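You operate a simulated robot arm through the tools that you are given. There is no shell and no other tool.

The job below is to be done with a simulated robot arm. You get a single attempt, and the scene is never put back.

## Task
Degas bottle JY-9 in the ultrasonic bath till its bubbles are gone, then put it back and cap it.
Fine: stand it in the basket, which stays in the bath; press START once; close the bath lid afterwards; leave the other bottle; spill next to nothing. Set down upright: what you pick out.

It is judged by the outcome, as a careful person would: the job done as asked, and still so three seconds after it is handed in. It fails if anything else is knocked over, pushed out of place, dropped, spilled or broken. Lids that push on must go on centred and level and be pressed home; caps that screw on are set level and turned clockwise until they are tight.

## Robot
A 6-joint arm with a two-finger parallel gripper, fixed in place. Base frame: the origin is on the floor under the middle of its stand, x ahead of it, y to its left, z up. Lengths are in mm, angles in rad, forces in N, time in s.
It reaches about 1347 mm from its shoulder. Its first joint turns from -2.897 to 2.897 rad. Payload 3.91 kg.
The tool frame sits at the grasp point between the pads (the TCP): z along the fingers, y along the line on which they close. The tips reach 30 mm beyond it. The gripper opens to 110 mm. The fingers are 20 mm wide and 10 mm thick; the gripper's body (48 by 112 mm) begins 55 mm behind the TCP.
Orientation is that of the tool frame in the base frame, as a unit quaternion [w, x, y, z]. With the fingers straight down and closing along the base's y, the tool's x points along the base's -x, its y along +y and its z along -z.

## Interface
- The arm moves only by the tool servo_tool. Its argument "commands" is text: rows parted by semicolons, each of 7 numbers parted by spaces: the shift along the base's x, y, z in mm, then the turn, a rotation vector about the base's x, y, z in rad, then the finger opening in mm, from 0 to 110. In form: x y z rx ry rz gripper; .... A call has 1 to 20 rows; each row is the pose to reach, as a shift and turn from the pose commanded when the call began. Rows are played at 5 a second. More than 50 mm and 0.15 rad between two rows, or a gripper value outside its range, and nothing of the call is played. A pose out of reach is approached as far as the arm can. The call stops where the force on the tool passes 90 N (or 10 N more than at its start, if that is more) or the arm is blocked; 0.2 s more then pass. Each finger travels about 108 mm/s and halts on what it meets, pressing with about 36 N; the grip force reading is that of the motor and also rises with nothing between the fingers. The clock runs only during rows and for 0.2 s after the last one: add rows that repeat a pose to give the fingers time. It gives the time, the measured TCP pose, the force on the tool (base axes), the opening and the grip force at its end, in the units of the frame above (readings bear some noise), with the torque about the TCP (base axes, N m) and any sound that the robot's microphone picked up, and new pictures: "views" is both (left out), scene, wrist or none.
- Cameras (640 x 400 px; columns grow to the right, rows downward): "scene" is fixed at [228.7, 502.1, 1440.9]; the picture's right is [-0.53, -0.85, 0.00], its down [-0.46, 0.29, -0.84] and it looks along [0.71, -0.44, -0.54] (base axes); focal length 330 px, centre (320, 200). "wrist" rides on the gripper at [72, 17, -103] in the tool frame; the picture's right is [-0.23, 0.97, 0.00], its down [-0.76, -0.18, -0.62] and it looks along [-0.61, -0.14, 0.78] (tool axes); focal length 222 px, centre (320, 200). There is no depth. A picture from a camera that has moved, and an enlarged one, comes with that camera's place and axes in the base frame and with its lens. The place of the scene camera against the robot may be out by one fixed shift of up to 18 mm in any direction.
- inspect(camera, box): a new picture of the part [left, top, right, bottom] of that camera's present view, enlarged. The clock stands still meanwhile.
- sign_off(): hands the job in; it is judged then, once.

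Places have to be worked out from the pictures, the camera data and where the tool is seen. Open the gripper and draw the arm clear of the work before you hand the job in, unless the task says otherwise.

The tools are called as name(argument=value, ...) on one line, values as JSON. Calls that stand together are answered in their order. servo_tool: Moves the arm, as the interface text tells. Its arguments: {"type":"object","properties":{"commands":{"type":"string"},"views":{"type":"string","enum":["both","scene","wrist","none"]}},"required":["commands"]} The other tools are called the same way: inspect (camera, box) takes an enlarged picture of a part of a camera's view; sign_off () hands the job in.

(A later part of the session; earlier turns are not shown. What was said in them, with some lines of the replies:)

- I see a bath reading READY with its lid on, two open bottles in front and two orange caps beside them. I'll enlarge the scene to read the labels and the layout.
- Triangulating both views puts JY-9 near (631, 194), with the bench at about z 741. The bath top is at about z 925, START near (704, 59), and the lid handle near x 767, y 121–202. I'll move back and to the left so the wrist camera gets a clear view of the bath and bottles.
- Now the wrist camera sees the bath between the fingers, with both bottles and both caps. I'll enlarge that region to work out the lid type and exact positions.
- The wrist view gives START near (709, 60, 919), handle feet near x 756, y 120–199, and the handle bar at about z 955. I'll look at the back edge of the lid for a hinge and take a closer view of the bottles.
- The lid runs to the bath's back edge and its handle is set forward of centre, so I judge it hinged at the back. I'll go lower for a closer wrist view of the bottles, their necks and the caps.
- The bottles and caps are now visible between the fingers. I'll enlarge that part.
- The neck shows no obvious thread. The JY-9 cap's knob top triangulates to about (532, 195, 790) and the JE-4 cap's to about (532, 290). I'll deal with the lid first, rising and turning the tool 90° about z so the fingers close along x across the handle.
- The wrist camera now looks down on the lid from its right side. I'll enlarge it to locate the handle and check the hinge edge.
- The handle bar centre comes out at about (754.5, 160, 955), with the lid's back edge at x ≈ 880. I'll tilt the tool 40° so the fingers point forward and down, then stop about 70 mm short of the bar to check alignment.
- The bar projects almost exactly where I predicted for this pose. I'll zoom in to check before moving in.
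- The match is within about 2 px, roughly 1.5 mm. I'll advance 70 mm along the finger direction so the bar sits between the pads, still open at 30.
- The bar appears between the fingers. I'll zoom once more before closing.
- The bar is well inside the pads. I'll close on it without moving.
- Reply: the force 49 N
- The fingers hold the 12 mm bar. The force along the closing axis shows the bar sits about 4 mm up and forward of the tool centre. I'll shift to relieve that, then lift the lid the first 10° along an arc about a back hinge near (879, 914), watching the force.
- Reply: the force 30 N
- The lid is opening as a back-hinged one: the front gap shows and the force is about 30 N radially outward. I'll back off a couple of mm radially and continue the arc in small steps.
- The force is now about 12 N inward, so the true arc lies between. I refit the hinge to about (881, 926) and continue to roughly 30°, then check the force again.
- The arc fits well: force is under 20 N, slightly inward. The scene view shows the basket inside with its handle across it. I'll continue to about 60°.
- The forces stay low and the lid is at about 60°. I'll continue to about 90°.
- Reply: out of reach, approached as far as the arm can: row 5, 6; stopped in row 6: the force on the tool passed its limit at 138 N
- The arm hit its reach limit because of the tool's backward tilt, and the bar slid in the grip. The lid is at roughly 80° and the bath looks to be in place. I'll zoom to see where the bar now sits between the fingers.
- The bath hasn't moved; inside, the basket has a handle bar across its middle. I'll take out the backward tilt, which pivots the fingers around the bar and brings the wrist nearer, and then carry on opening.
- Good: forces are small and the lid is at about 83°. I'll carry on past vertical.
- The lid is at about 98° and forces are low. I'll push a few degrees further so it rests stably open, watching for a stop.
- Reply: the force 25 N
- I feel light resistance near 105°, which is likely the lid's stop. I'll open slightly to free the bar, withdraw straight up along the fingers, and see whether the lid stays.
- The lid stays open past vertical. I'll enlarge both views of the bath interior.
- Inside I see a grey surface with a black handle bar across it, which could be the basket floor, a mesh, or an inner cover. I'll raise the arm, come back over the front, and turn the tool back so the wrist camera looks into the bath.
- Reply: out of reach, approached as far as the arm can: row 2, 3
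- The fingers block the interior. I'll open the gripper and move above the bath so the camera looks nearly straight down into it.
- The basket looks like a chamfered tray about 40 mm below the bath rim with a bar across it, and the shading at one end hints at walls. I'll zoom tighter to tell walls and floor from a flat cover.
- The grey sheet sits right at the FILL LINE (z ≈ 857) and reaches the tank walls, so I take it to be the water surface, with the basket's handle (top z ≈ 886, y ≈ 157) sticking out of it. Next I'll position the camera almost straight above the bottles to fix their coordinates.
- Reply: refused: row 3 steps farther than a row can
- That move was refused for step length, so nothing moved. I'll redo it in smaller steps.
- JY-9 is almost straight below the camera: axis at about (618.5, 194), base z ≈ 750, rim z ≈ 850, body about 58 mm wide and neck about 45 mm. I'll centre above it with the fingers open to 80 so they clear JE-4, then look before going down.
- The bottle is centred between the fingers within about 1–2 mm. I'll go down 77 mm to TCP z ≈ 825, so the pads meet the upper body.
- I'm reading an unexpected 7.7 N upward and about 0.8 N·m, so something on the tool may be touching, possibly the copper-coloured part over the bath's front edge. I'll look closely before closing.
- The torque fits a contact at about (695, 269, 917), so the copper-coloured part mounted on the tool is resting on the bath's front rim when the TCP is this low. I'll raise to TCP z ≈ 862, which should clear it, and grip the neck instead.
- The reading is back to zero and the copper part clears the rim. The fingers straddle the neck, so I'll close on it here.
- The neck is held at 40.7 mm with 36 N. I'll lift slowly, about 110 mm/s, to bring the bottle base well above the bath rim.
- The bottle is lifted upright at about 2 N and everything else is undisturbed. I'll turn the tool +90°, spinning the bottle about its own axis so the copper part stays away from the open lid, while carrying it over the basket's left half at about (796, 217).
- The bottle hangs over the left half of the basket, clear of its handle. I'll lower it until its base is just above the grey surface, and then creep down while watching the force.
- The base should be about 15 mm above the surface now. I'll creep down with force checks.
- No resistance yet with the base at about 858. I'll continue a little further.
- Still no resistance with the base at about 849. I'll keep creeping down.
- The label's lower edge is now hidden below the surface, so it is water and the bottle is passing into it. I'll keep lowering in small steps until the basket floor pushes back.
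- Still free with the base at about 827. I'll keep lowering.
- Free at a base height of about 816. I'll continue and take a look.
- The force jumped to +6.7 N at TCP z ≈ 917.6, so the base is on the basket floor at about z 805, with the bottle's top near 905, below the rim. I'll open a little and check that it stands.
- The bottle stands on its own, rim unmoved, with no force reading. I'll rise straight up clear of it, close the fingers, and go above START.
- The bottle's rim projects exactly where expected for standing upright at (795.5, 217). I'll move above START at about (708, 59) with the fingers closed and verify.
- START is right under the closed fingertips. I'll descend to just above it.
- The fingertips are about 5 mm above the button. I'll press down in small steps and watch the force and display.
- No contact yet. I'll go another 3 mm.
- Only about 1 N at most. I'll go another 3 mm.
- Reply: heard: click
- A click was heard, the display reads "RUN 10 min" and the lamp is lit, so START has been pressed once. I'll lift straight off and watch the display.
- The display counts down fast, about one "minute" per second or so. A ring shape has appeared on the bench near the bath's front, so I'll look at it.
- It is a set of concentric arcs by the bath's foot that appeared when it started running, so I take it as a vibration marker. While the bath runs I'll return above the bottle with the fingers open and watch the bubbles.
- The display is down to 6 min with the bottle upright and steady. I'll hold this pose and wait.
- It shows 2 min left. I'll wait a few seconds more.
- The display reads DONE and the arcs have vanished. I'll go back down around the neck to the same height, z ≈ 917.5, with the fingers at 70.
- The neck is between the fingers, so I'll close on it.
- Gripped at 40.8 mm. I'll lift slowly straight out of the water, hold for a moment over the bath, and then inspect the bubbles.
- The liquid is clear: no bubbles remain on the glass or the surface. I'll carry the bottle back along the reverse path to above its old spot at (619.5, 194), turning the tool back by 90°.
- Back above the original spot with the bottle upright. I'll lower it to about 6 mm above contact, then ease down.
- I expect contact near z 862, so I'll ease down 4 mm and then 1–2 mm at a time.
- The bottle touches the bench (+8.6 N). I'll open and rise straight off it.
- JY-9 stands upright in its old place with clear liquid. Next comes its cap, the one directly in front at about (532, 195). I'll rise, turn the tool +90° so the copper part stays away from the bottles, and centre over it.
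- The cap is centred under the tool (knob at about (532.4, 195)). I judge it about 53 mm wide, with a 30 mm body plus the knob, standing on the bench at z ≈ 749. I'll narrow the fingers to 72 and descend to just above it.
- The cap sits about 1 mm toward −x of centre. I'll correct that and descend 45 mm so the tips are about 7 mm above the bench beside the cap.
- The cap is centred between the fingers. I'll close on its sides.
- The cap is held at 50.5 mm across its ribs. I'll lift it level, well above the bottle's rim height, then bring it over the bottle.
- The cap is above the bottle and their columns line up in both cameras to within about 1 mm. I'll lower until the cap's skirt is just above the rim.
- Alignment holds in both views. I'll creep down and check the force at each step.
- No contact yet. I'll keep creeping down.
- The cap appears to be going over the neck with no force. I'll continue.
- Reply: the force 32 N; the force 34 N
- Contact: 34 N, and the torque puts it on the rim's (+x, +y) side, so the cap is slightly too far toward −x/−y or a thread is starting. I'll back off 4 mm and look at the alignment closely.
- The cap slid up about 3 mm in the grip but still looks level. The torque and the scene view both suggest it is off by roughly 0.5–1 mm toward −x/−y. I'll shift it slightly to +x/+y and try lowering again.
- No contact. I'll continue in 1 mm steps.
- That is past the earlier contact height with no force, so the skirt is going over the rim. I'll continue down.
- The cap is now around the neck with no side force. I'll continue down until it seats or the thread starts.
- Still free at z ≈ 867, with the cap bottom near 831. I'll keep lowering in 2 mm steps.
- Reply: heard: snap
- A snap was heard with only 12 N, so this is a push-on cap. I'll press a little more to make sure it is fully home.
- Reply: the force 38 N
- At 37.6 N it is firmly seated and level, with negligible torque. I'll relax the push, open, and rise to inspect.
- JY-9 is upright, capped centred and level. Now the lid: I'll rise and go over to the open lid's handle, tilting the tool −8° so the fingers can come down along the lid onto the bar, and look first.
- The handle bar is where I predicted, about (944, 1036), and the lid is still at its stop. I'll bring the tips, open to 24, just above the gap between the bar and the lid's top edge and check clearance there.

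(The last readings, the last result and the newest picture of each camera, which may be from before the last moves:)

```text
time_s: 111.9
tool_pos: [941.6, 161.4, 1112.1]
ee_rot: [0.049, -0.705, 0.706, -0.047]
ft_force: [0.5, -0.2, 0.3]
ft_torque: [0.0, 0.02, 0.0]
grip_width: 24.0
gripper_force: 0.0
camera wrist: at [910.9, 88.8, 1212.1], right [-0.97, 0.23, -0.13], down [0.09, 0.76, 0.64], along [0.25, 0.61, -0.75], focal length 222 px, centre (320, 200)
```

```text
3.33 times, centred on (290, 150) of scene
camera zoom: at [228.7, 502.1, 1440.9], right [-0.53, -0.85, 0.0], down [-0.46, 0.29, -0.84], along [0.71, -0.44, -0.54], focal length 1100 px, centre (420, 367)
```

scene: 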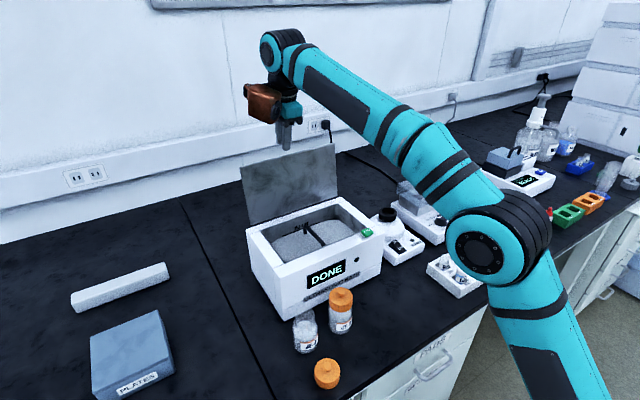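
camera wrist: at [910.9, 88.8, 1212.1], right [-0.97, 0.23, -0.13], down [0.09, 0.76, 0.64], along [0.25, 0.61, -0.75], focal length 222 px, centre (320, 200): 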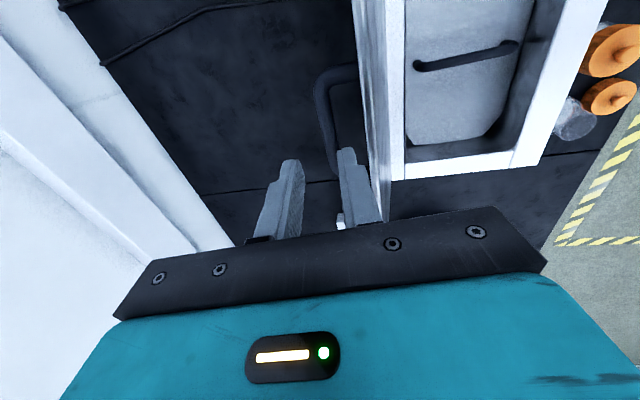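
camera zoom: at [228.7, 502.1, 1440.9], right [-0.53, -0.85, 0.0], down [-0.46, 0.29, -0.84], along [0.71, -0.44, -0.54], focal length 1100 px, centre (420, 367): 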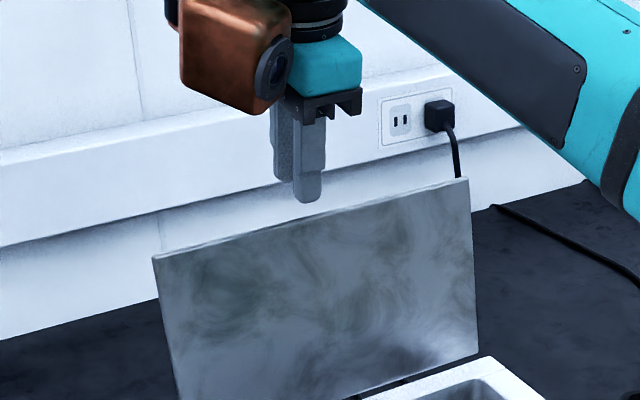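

The lid-side finger is on the outer side of the lid edge, and the bar will fall between the fingers. I'll go down in a slight curve, reducing the tilt to −2°.

servo_tool(commands="1.5 -0.5 -11 0 0.026 0 24; 2.9 -0.5 -22 0 0.052 0 24; 3.7 -0.5 -33 0 0.07 0 24; 4.4 -0.5 -44 0 0.087 0 24; 4.4 -0.5 -44 0 0.087 0 24")

inspect(camera="wrist", box=[220, 60, 420, 240])

```text
time_s: 113.1
tool_pos: [946.6, 160.8, 1069.9]
ee_rot: [-0.019, 0.707, -0.707, 0.016]
ft_force: [0.6, 0.6, -0.3]
ft_torque: [0.02, 0.0, 0.01]
grip_width: 24.4
gripper_force: 0.1
camera wrist: at [924.3, 88.0, 1171.6], right [-0.97, 0.23, -0.05], down [0.15, 0.76, 0.63], along [0.18, 0.61, -0.77], focal length 222 px, centre (320, 200)
```

scene: 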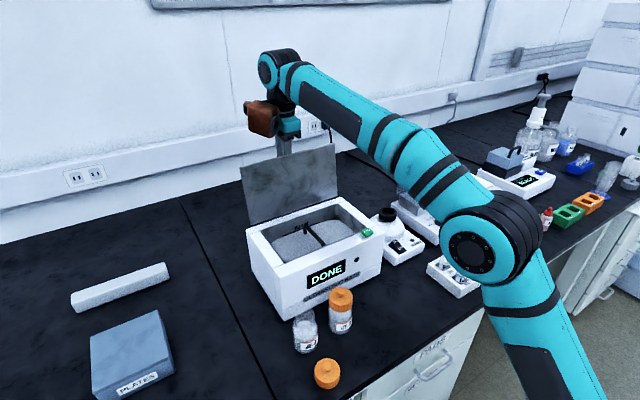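
wrist: 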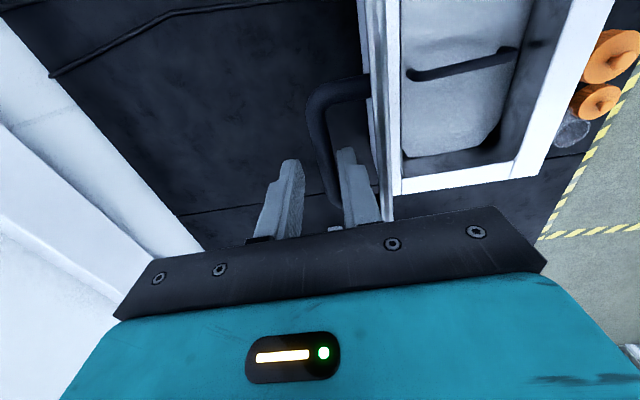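

```text
2.22 times, centred on (320, 150) of wrist
camera zoom: at [924.3, 88.0, 1171.6], right [-0.97, 0.23, -0.05], down [0.15, 0.76, 0.63], along [0.18, 0.61, -0.77], focal length 494 px, centre (320, 311)
```

zoom: 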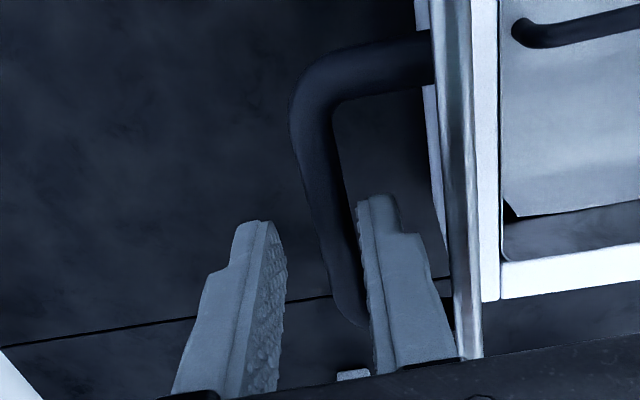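

The bar lies between the fingers, close to the lid-side one. I'll go the last 16 mm with a small correction and then close on it.

servo_tool(commands="-0.3 0 -8 0 0.01 0 24; -1 0 -16 0 0.018 0 24; -1 0 -16 0 0.018 0 24; -2 0 -16 0 0.018 0 10; -2.5 0 -16 0 0.018 0 0; -2.5 0 -16 0 0.018 0 0; -2.5 0 -16 0 0.018 0 0")

inspect(camera="wrist", box=[220, 60, 420, 240])

```text
time_s: 114.7
tool_pos: [942.5, 160.1, 1053.2]
ee_rot: [-0.012, 0.707, -0.707, 0.01]
ft_force: [7.3, -0.1, 12.3]
ft_torque: [-0.38, -0.21, -0.03]
grip_width: 11.8
gripper_force: 45.0
camera wrist: at [922.9, 87.4, 1156.0], right [-0.97, 0.23, -0.03], down [0.16, 0.76, 0.63], along [0.17, 0.61, -0.78], focal length 222 px, centre (320, 200)
```

scene: 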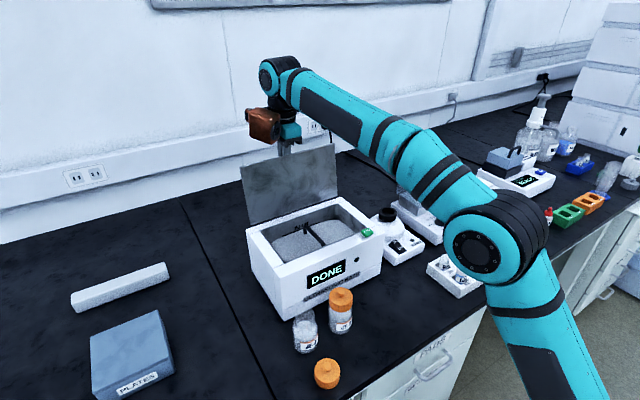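
wrist: 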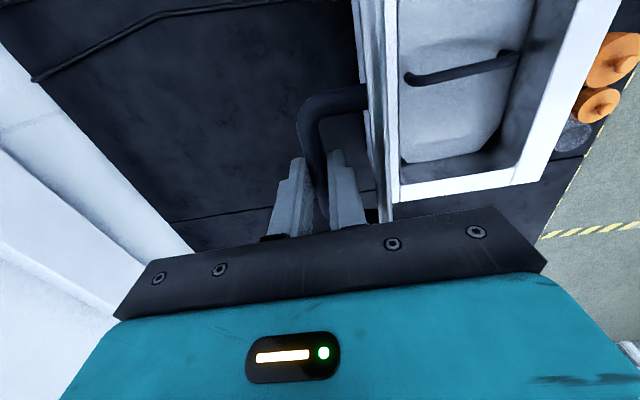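

```text
2.22 times, centred on (320, 150) of wrist
camera zoom: at [922.9, 87.4, 1156.0], right [-0.97, 0.23, -0.03], down [0.16, 0.76, 0.63], along [0.17, 0.61, -0.78], focal length 494 px, centre (320, 311)
```

zoom: 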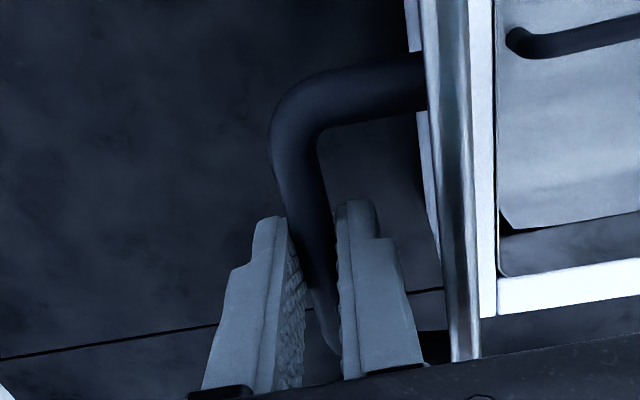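

The bar is gripped (11.8 mm). I'll start the closing arc, first bringing the lid back to about 90°, and check the forces.

servo_tool(commands="-6 0 3.2 0 -0.018 0 0; -12.6 0 6.1 0 -0.038 0 0; -23.4 0 10.1 0 -0.068 0 0; -34.7 0 13.3 0 -0.0995 0 0; -34.7 0 13.3 0 -0.0995 0 0")

```text
time_s: 115.9
tool_pos: [909.8, 158.3, 1062.9]
ee_rot: [-0.046, 0.706, -0.705, 0.044]
ft_force: [-7.9, -7.9, -31.7]
ft_torque: [-0.1, 0.14, -0.03]
grip_width: 11.7
gripper_force: 44.8
camera wrist: at [880.1, 87.7, 1164.8], right [-0.97, 0.23, -0.12], down [0.1, 0.76, 0.64], along [0.24, 0.61, -0.76], focal length 222 px, centre (320, 200)
```

scene: 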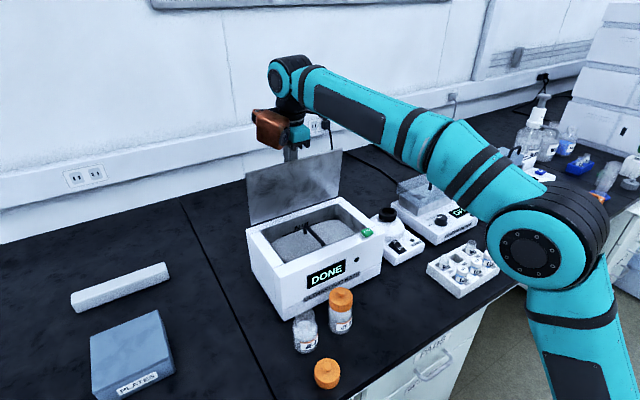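
wrist: 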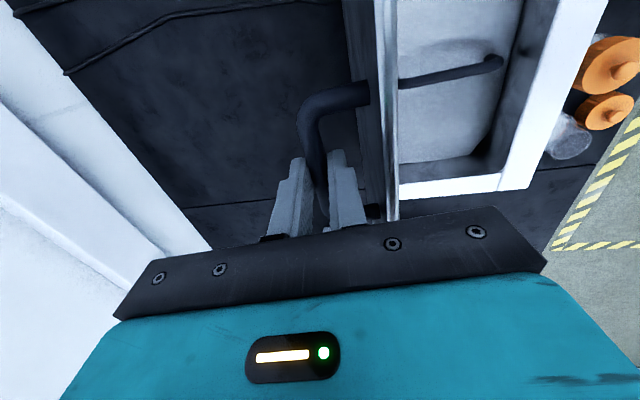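

The lid pulls down with about 32 N, so the path is about 2 mm too high radially. I'll correct inward and continue to about 65°.

servo_tool(commands="-0.4 0 -1.5 0 0 0 0; -11.6 0 0.5 0 -0.0314 0 0; -23.1 0 1.5 0 -0.0628 0 0; -34.6 0 1.7 0 -0.0942 0 0; -46.2 0 0.9 0 -0.1257 0 0; -57.7 0 -1 0 -0.157 0 0; -57.7 0 -1 0 -0.157 0 0")

```text
time_s: 117.5
tool_pos: [850.2, 161.3, 1064.9]
ee_rot: [0.103, -0.7, 0.7, -0.101]
ft_force: [2.6, -12.3, -10.9]
ft_torque: [-0.75, -0.04, -0.25]
grip_width: 11.9
gripper_force: 44.8
camera wrist: at [805.4, 87.8, 1158.8], right [-0.93, 0.23, -0.28], down [-0.01, 0.76, 0.65], along [0.36, 0.61, -0.71], focal length 222 px, centre (320, 200)
```

scene: 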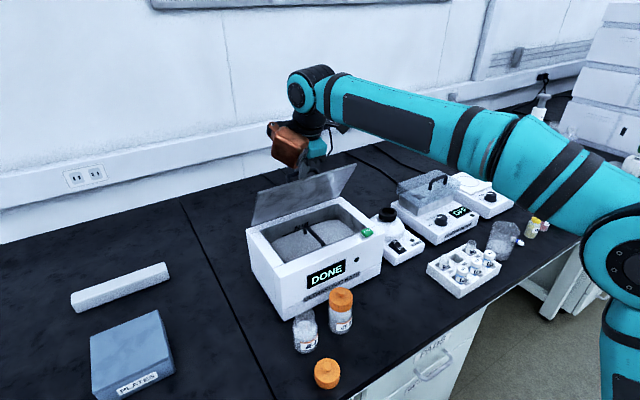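
wrist: 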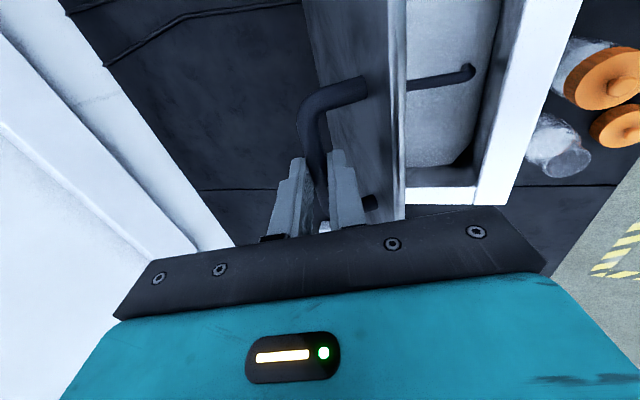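

Forces are modest now and the lid is at about 65°. I'll continue the arc to about 35°.

servo_tool(commands="-11.4 0 -2.7 0 -0.0314 0 0; -22.5 0 -6.4 0 -0.0628 0 0; -33.1 0 -11.1 0 -0.0942 0 0; -43.5 0 -16.6 0 -0.1257 0 0; -53.2 0 -23 0 -0.157 0 0; -62.5 0 -30.2 0 -0.188 0 0; -62.5 0 -30.2 0 -0.188 0 0")

```text
time_s: 119.1
tool_pos: [787.0, 160.7, 1035.3]
ee_rot: [-0.167, 0.688, -0.686, 0.165]
ft_force: [7.0, -7.4, -12.9]
ft_torque: [-0.23, 0.04, -0.17]
grip_width: 11.7
gripper_force: 44.8
camera wrist: at [725.6, 88.0, 1119.2], right [-0.87, 0.23, -0.44], down [-0.13, 0.76, 0.64], along [0.48, 0.61, -0.63], focal length 222 px, centre (320, 200)
```

scene: 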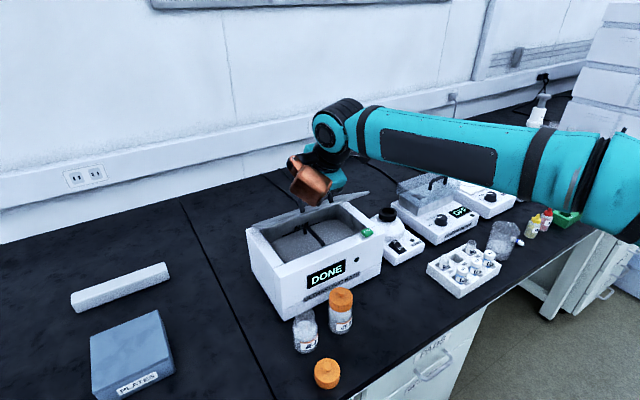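
wrist: 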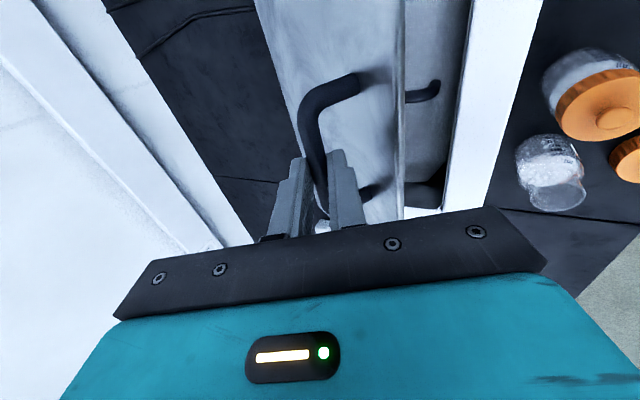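

I'll continue the arc to about 10°.

servo_tool(commands="-8.5 0 -7.9 0 -0.0305 0 0; -16.3 0 -16.6 0 -0.0611 0 0; -23.5 0 -25.8 0 -0.0925 0 0; -29.7 0 -35.6 0 -0.124 0 0; -35.1 0 -45.9 0 -0.155 0 0; -35.1 0 -45.9 0 -0.155 0 0")

inspect(camera="scene", box=[230, 180, 400, 320])

```text
time_s: 120.5
tool_pos: [751.5, 161.0, 989.9]
ee_rot: [-0.221, 0.673, -0.671, 0.219]
ft_force: [-22.8, -3.6, 8.0]
ft_torque: [0.18, 0.32, 0.1]
grip_width: 11.7
gripper_force: 44.5
camera wrist: at [677.6, 88.1, 1063.7], right [-0.79, 0.23, -0.57], down [-0.23, 0.76, 0.61], along [0.57, 0.61, -0.55], focal length 222 px, centre (320, 200)
```

scene: 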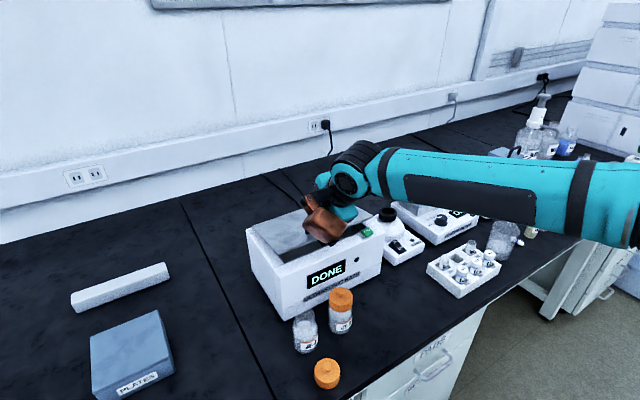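
wrist: 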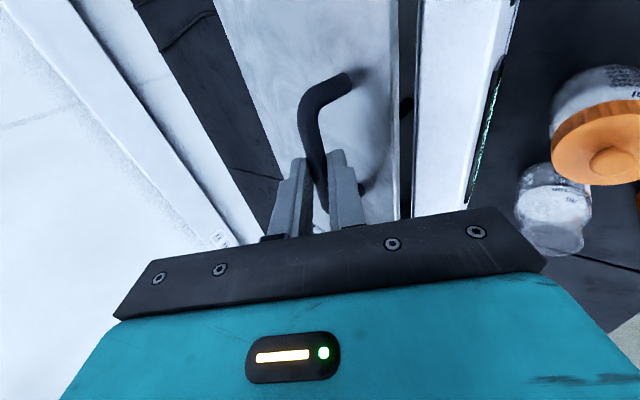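

```text
2.86 times, centred on (315, 250) of scene
camera zoom: at [228.7, 502.1, 1440.9], right [-0.53, -0.85, 0.0], down [-0.46, 0.29, -0.84], along [0.71, -0.44, -0.54], focal length 942 px, centre (334, 57)
```

zoom: 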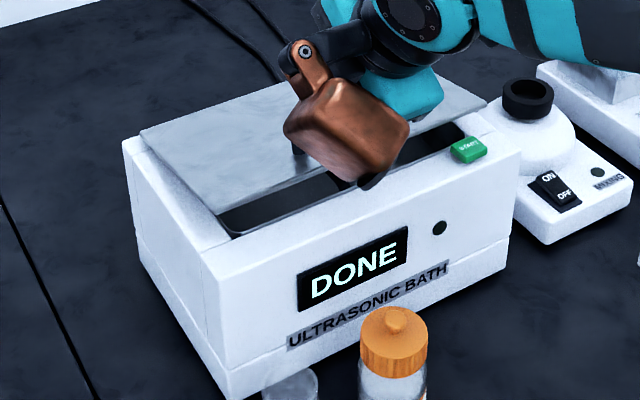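

The lid is at about 10°, with about 23 N pushing outward. I'll correct by 1.2 mm toward −x and bring it down to about 3°.

servo_tool(commands="-1.2 0 0.4 0 0 0 0; -5.7 0 -10.3 0 -0.0314 0 0; -7.2 0 -14.8 0 -0.044 0 0; -7.2 0 -14.8 0 -0.044 0 0", views="none")

inspect(camera="scene", box=[230, 180, 400, 320])

inspect(camera="wrist", box=[240, 40, 460, 240])

```text
time_s: 121.5
tool_pos: [745.9, 160.0, 975.0]
ee_rot: [-0.235, 0.668, -0.667, 0.233]
ft_force: [-4.7, 1.7, 1.7]
ft_torque: [0.02, 0.02, -0.01]
grip_width: 11.7
gripper_force: 44.5
```

```text
2.86 times, centred on (315, 250) of scene
camera zoom: at [228.7, 502.1, 1440.9], right [-0.53, -0.85, 0.0], down [-0.46, 0.29, -0.84], along [0.71, -0.44, -0.54], focal length 942 px, centre (334, 57)
```

zoom: 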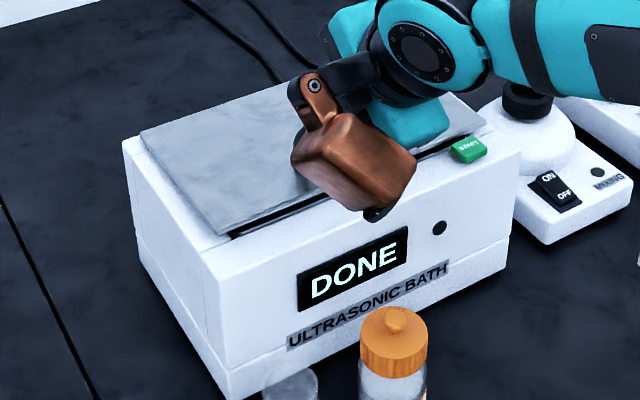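

```text
2.00 times, centred on (350, 140) of wrist
camera zoom: at [667.7, 88.2, 1044.7], right [-0.76, 0.23, -0.61], down [-0.25, 0.76, 0.6], along [0.6, 0.61, -0.52], focal length 444 px, centre (260, 320)
```

zoom: 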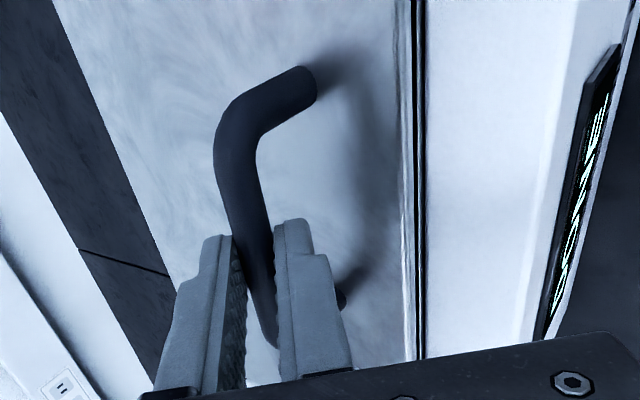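

The lid is nearly shut with little force. I'll ease it down the last few millimetres.

servo_tool(commands="-0.7 0 -2.2 0 -0.006 0 0; -1.2 0 -4 0 -0.012 0 0; -1.2 0 -4 0 -0.012 0 0", views="none")

servo_tool(commands="-0.4 0 -1.3 0 -0.004 0 0; -0.8 0 -2.5 0 -0.008 0 0; -0.8 0 -2.5 0 -0.008 0 0", views="none")

inspect(camera="scene", box=[230, 180, 400, 320])

inspect(camera="wrist", box=[240, 40, 460, 240])

```text
time_s: 122.3
tool_pos: [742.4, 161.0, 971.1]
ee_rot: [-0.238, 0.666, -0.666, 0.237]
ft_force: [-6.9, -1.9, 3.2]
ft_torque: [0.11, -0.03, 0.06]
grip_width: 11.9
gripper_force: 44.9
```

```text
time_s: 123.1
tool_pos: [742.9, 162.0, 969.0]
ee_rot: [-0.241, 0.666, -0.665, 0.239]
ft_force: [-7.7, -4.7, 0.5]
ft_torque: [0.27, 0.12, 0.17]
grip_width: 12.0
gripper_force: 44.8
```

```text
2.86 times, centred on (315, 250) of scene
camera zoom: at [228.7, 502.1, 1440.9], right [-0.53, -0.85, 0.0], down [-0.46, 0.29, -0.84], along [0.71, -0.44, -0.54], focal length 942 px, centre (334, 57)
```

zoom: 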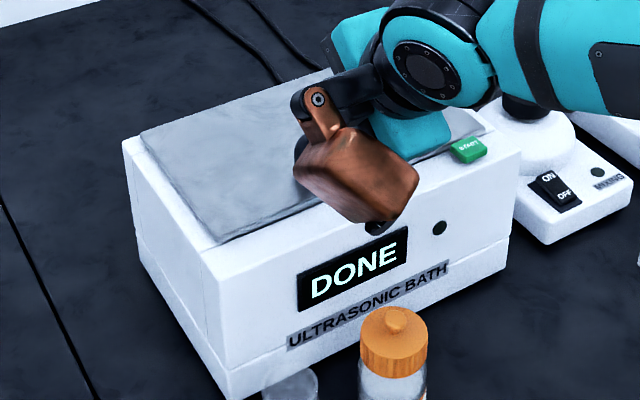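

```text
2.00 times, centred on (350, 140) of wrist
camera zoom: at [664.1, 88.3, 1036.7], right [-0.75, 0.23, -0.62], down [-0.26, 0.76, 0.59], along [0.61, 0.61, -0.51], focal length 444 px, centre (260, 320)
```

zoom: 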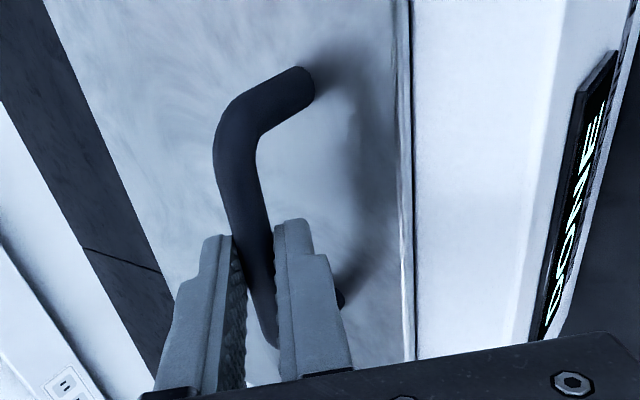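

No gap is visible now. I'll nudge down a little more to feel the lid rest on the bath.

servo_tool(commands="-0.3 0 -1 0 0 0 0; -0.5 0 -1.8 0 0 0 0; -0.5 0 -1.8 0 0 0 0", views="none")

```text
time_s: 123.9
tool_pos: [742.9, 162.3, 967.6]
ee_rot: [-0.242, 0.665, -0.664, 0.24]
ft_force: [2.6, -2.3, 15.8]
ft_torque: [-0.47, -0.24, -0.41]
grip_width: 11.9
gripper_force: 44.6
```

It reads +16 N, so the lid is resting closed. I'll open and back out along the finger direction.

servo_tool(commands="0 0 0 0 0 0 14; 0 0 0 0 0 0 26; 0 0 0 0 0 0 28; -13 0 15 0 0 0 28; -32 0 38 0 0 0 28; -58 0 70 0 0 0 28; -80 0 105 0 0 0 28; -100 0 145 0 0 0 28; -100 0 145 0 0 0 28")

inspect(camera="scene", box=[230, 180, 400, 320])

inspect(camera="wrist", box=[240, 0, 460, 200])

```text
time_s: 125.9
tool_pos: [644.2, 161.2, 1113.9]
ee_rot: [-0.242, 0.665, -0.665, 0.24]
ft_force: [0.5, -0.1, 0.5]
ft_torque: [-0.01, 0.02, 0.0]
grip_width: 28.0
gripper_force: 0.1
camera wrist: at [565.6, 88.0, 1182.7], right [-0.75, 0.23, -0.62], down [-0.26, 0.76, 0.59], along [0.61, 0.61, -0.51], focal length 222 px, centre (320, 200)
```

scene: 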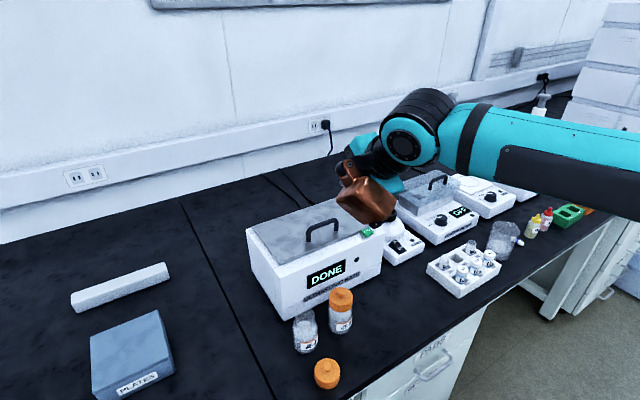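
wrist: 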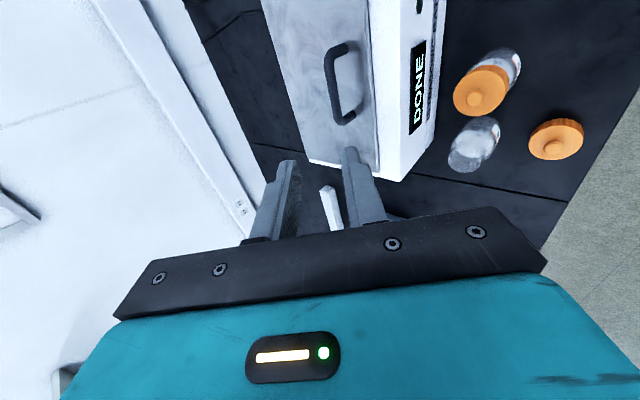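

```text
2.86 times, centred on (315, 250) of scene
camera zoom: at [228.7, 502.1, 1440.9], right [-0.53, -0.85, 0.0], down [-0.46, 0.29, -0.84], along [0.71, -0.44, -0.54], focal length 942 px, centre (334, 57)
```

zoom: 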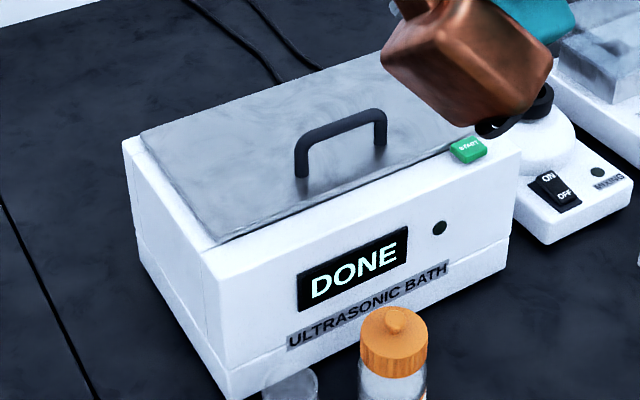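

```text
2.00 times, centred on (350, 100) of wrist
camera zoom: at [565.6, 88.0, 1182.7], right [-0.75, 0.23, -0.62], down [-0.26, 0.76, 0.59], along [0.61, 0.61, -0.51], focal length 444 px, centre (260, 400)
```

zoom: 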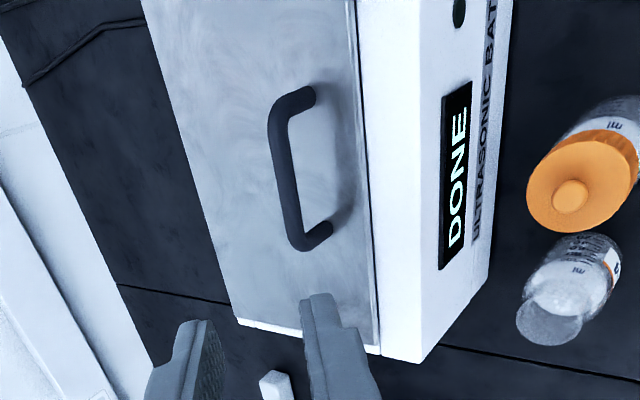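

The bath lid is closed flush, with the display still at DONE. I'll inspect the capped bottle closely and draw the arm up and away with the gripper open.

servo_tool(commands="-20 -20 25 0 0.1 0 60; -40 -50 50 0 0.24 0 90; -60 -80 70 0 0.38 0 110; -80 -115 80 0 0.52 0 110; -100 -150 80 0 0.66 0 110; -120 -185 80 0 0.698 0 110; -130 -220 80 0 0.698 0 110; -130 -220 80 0 0.698 0 110")

inspect(camera="scene", box=[280, 270, 380, 400])

inspect(camera="scene", box=[310, 275, 370, 345])

inspect(camera="scene", box=[230, 180, 400, 320])

```text
time_s: 127.7
tool_pos: [513.0, -59.7, 1192.0]
ee_rot: [-0.001, -0.707, 0.707, 0.003]
ft_force: [0.1, 0.4, -0.3]
ft_torque: [-0.04, -0.01, 0.02]
grip_width: 109.9
gripper_force: 0.0
camera wrist: at [496.9, -131.8, 1296.2], right [-0.97, 0.23, 0.01], down [0.18, 0.76, 0.63], along [0.14, 0.61, -0.78], focal length 222 px, centre (320, 200)
```

scene: 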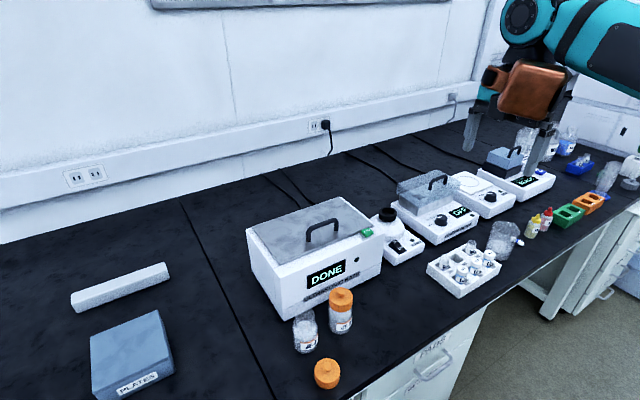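
wrist: 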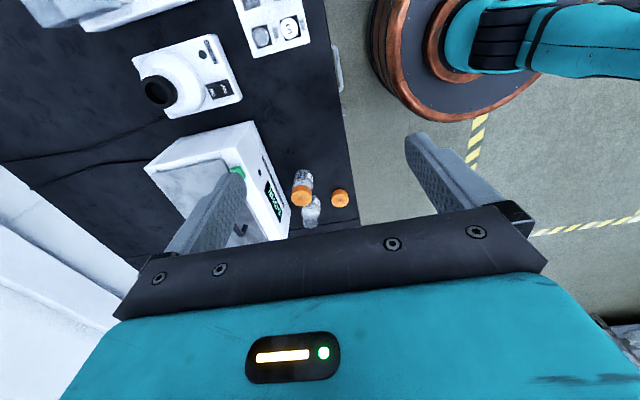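

```text
3.08 times, centred on (330, 335) of scene
camera zoom: at [228.7, 502.1, 1440.9], right [-0.53, -0.85, 0.0], down [-0.46, 0.29, -0.84], along [0.71, -0.44, -0.54], focal length 1015 px, centre (289, -215)
```

zoom: 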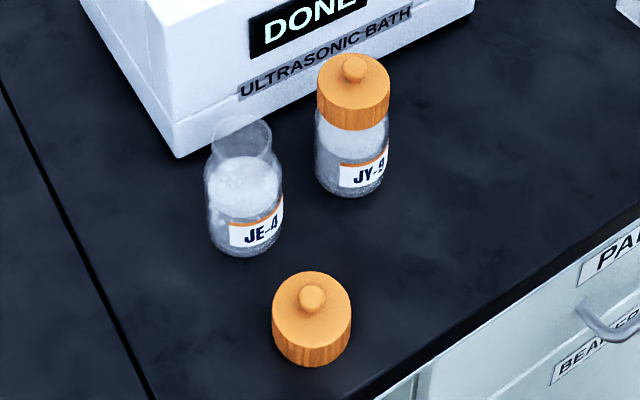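

```text
5.71 times, centred on (340, 310) of scene
camera zoom: at [228.7, 502.1, 1440.9], right [-0.53, -0.85, 0.0], down [-0.46, 0.29, -0.84], along [0.71, -0.44, -0.54], focal length 1885 px, centre (206, -429)
```

zoom: 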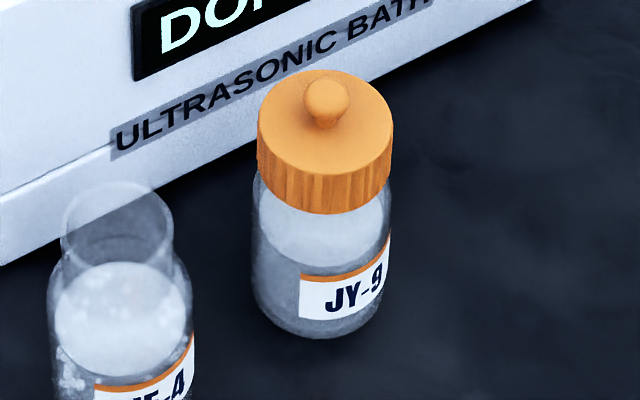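

```text
2.86 times, centred on (315, 250) of scene
camera zoom: at [228.7, 502.1, 1440.9], right [-0.53, -0.85, 0.0], down [-0.46, 0.29, -0.84], along [0.71, -0.44, -0.54], focal length 942 px, centre (334, 57)
```

zoom: 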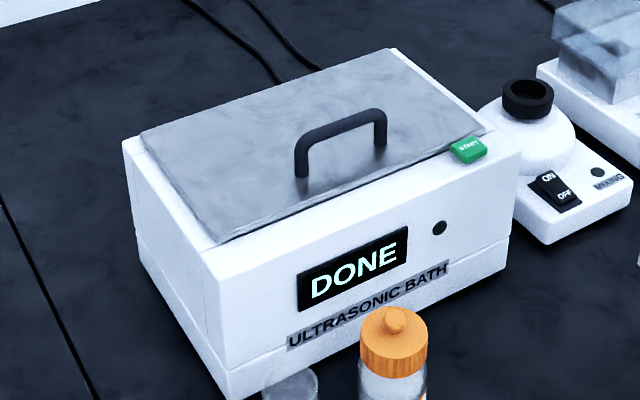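

JY-9 stands upright in its original spot, clear of bubbles and with its cap on level. The lid is shut, the basket is still in the bath, and JE-4 and its cap are untouched. The arm is clear with the gripper open, so I'm handing the job in.

sign_off()

```text
The job is handed in.
```

Bottle JY-9 has been degassed, put back in its original place and capped, and I have handed the job in.

- **Degassing:** The bottle stood in the left half of the basket, with the basket left in the bath. I pressed START once, and the bath ran its "10 min" cycle (about 10 s of simulated time) to DONE. No bubbles were left when I lifted the bottle out.
- **Cap:** It is a push-on cap. On the first try it caught on the rim, so I backed off and re-centred it. It then went on with a snap and was pressed home at about 38 N. It looks level and centred.
- **Bath:** The lid is closed flush.
- **Other items:** JE-4 and its cap were not touched. Nothing was knocked over, and I saw no spill in the pictures.

Two unplanned contacts happened, and neither moved anything that I could see. While I opened the lid the arm ran out of reach, and the force spiked to 138 N before the move stopped. Later the copper part on the gripper briefly rested on the bath rim at about 8 N.
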